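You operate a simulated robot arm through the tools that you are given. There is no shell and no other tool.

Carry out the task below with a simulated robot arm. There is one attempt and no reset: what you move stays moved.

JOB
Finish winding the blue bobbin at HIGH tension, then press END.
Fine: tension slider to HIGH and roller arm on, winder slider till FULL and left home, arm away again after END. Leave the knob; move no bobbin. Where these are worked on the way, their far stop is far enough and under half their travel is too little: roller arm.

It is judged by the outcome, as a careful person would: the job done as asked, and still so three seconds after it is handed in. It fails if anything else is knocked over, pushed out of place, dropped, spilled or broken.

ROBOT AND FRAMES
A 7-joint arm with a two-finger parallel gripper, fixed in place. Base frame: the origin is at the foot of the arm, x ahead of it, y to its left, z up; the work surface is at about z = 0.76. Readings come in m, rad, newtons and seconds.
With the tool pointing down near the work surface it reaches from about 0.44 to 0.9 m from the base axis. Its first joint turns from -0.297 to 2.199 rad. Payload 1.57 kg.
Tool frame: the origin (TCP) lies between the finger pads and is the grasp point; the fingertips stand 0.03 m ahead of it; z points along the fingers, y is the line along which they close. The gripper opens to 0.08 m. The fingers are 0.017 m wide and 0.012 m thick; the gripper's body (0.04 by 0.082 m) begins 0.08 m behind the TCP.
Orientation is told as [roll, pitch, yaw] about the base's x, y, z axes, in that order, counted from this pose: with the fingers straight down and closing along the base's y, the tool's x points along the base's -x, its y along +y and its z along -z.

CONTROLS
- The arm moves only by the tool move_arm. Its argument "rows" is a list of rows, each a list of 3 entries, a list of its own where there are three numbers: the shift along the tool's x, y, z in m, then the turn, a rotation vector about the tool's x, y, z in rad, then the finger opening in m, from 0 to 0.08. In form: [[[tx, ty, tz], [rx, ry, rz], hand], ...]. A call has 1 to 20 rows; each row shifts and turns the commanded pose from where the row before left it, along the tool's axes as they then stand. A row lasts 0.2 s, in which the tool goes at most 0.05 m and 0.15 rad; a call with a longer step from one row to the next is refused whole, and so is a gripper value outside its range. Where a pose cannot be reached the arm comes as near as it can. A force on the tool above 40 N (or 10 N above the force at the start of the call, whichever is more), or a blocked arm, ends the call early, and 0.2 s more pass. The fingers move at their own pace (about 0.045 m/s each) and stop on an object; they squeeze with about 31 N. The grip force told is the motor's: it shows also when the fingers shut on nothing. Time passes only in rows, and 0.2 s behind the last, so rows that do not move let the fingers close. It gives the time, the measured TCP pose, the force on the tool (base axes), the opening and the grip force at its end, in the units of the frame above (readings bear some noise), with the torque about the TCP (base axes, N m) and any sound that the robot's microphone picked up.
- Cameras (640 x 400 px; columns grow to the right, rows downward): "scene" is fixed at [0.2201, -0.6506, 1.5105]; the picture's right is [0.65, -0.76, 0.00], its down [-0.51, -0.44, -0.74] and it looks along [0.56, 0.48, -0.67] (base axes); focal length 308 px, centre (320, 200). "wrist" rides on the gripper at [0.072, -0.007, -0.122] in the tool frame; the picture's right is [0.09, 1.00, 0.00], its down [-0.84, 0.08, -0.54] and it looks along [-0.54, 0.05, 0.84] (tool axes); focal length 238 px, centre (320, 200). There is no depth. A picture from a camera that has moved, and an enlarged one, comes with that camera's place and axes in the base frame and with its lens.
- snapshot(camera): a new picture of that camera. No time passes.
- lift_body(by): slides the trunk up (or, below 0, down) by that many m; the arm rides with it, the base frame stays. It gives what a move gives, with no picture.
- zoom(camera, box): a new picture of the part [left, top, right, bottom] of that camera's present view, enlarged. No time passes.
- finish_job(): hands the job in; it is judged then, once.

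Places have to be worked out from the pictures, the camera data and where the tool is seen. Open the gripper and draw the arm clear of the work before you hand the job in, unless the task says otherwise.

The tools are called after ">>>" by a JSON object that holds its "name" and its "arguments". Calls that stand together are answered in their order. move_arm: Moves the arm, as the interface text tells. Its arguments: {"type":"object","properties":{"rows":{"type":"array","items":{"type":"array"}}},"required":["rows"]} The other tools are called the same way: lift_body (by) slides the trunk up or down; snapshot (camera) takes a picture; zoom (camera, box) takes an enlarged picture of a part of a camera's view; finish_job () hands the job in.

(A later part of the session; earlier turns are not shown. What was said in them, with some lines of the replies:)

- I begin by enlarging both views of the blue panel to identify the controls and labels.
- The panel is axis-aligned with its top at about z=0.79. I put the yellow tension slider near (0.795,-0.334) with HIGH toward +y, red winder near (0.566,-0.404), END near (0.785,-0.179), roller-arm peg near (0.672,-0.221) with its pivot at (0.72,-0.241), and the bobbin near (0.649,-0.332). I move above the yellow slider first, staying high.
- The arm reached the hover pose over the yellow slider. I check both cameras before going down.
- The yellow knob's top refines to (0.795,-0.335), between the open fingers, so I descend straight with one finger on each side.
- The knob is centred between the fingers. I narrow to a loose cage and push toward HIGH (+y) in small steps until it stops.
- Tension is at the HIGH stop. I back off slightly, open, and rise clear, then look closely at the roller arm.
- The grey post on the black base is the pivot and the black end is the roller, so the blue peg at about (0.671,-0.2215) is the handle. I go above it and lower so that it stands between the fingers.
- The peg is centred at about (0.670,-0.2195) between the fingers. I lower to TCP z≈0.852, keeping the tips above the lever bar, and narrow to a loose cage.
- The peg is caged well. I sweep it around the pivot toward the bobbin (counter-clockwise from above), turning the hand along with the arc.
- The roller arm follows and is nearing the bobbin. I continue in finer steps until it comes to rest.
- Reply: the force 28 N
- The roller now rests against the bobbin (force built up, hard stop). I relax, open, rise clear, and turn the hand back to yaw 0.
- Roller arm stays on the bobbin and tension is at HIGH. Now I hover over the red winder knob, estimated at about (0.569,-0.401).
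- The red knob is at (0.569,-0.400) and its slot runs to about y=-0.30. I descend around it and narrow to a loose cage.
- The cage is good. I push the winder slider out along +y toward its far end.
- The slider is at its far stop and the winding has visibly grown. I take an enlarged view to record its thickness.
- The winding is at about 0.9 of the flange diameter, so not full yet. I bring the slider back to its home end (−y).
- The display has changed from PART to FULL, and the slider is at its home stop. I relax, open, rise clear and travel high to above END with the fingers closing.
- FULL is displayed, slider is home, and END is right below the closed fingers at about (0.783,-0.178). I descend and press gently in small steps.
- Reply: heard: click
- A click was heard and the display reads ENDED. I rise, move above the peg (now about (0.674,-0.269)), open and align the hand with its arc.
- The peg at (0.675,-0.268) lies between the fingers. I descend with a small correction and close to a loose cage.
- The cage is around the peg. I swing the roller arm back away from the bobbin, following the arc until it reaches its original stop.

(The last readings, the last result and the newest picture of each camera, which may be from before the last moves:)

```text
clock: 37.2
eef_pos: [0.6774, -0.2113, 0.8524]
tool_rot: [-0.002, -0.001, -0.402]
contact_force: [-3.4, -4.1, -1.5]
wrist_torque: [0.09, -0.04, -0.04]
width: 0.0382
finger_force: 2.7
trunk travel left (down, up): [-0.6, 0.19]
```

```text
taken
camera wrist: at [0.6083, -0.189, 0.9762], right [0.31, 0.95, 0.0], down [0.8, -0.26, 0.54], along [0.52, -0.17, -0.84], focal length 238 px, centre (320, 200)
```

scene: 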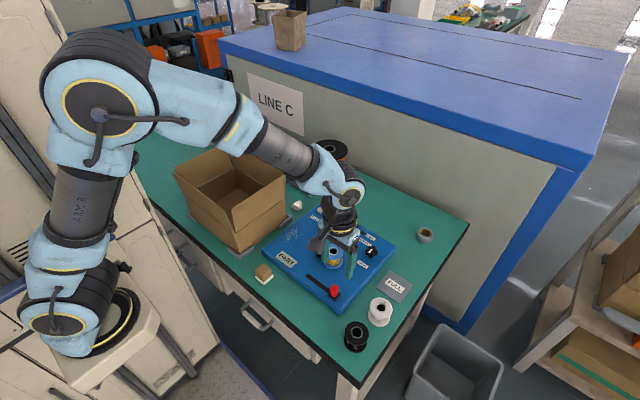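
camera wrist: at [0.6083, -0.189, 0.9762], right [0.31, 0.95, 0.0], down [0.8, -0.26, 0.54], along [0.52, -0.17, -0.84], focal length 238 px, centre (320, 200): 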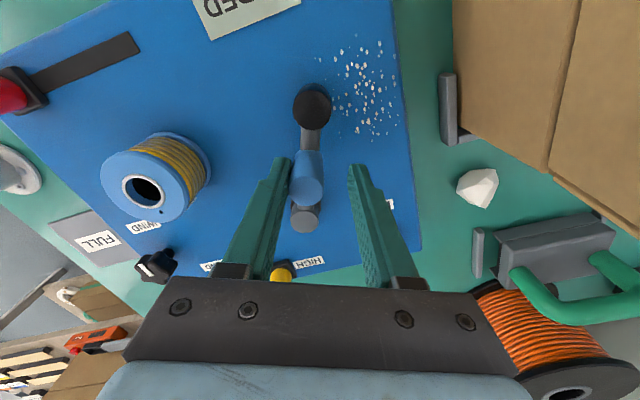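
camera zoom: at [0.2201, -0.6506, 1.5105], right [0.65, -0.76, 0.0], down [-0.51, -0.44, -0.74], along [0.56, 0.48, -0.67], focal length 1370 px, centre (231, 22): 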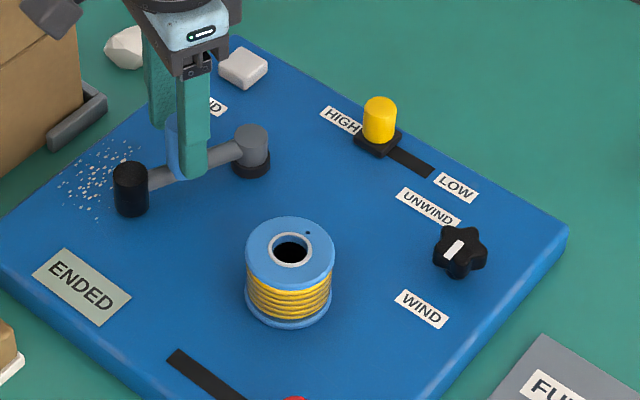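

The roller arm is back at its original stop (roller at its start place, counter-force felt). I relax, open, rise, turn back and withdraw toward the starting pose.

>>> {"name": "move_arm", "arguments": {"rows": [[[0, -0.006, 0], [0, 0, 0], 0.045], [[0, 0, 0], [0, 0, 0], 0.05], [[0, 0, 0], [0, 0, 0], 0.05], [[0, 0, -0.03], [0, 0, 0], 0.05], [[0, 0, -0.045], [0, 0, 0], 0.05], [[0, 0, -0.045], [0, 0, 0], 0.06], [[0, 0, -0.045], [0, 0, 0], 0.06], [[0, 0, -0.045], [0, 0, -0.134], 0.07], [[0, 0, -0.045], [0, 0, -0.134], 0.08], [[0, 0, -0.045], [0, 0, -0.134], 0.08], [[-0.008, 0.035, 0], [0, 0, 0], 0.08], [[-0.008, 0.035, 0], [0, 0, 0], 0.08], [[-0.008, 0.035, 0], [0, 0, 0], 0.08], [[-0.008, 0.035, 0], [0, 0, 0], 0.08], [[0, 0.03, 0], [0, 0, 0], 0.08], [[0, 0, 0], [0, 0, 0], 0.08]]}}

>>> {"name": "zoom", "arguments": {"camera": "scene", "box": [250, 190, 420, 320]}}

>>> {"name": "snapshot", "arguments": {"camera": "scene"}}

>>> {"name": "snapshot", "arguments": {"camera": "wrist"}}

```text
clock: 40.6
eef_pos: [0.7073, -0.0477, 1.1523]
tool_rot: [0.0, -0.001, -0.001]
contact_force: [-0.1, 0.1, -0.1]
wrist_torque: [-0.03, 0.01, -0.03]
width: 0.0801
finger_force: 0.1
trunk travel left (down, up): [-0.6, 0.19]
```

```text
3.08 times, centred on (335, 255) of scene
camera zoom: at [0.2201, -0.6506, 1.5105], right [0.65, -0.76, 0.0], down [-0.51, -0.44, -0.74], along [0.56, 0.48, -0.67], focal length 948 px, centre (274, 31)
```

zoom: 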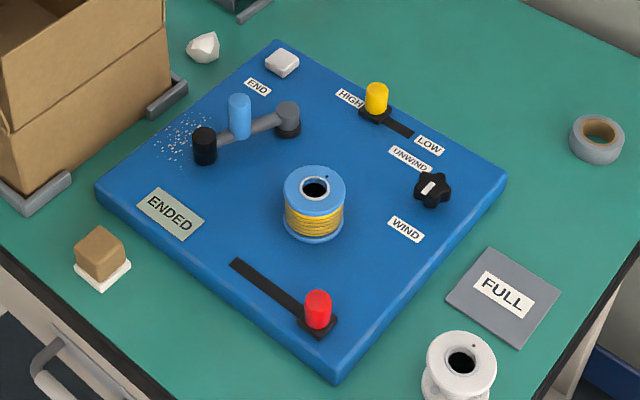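

```text
taken
```

scene: 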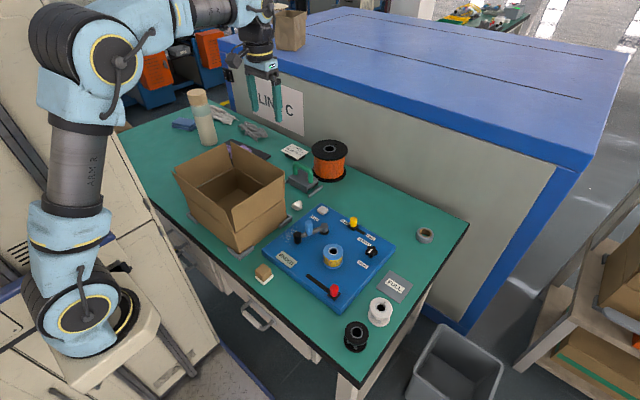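

```text
taken
camera wrist: at [0.6358, -0.0527, 1.2753], right [-0.09, 1.0, 0.0], down [0.84, 0.08, 0.54], along [0.54, 0.05, -0.84], focal length 238 px, centre (320, 200)
```

wrist: 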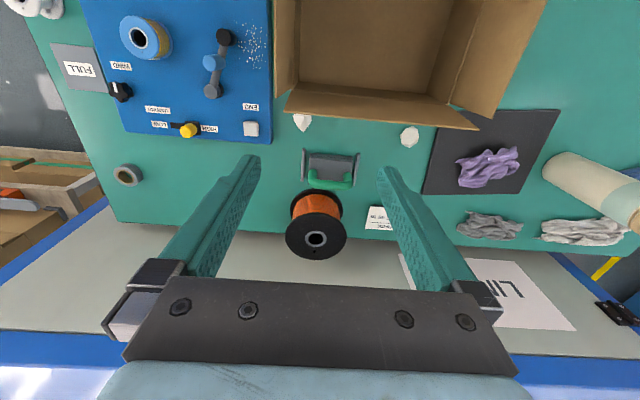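

Everything checks out: tension is at HIGH, the bobbin is wound full, the winder slider is home, the display reads ENDED, and the roller arm is away. The knob and bobbins are untouched and the robot arm is clear with the gripper open. I hand the job in.

>>> {"name": "finish_job", "arguments": {}}

```text
The job is handed in.
```

The blue bobbin is wound full at HIGH tension, END is pressed, and I've handed the job in. I haven't seen the judging result.

- **Tension:** the yellow slider is at its HIGH stop.
- **Winding:** I swung the roller arm onto the bobbin first. After one full out-and-back stroke of the winder slider, the display changed from PART to FULL.
- **Winder slider:** it is back at its home end.
- **END:** I heard a click when I pressed it, and the display now reads ENDED.
- **Roller arm:** after END, I swung it back to its original stop, away from the bobbin.

I left the knob alone and moved no bobbin. In the last pictures nothing else on the table looked disturbed. The robot arm is clear of the work with its gripper open.
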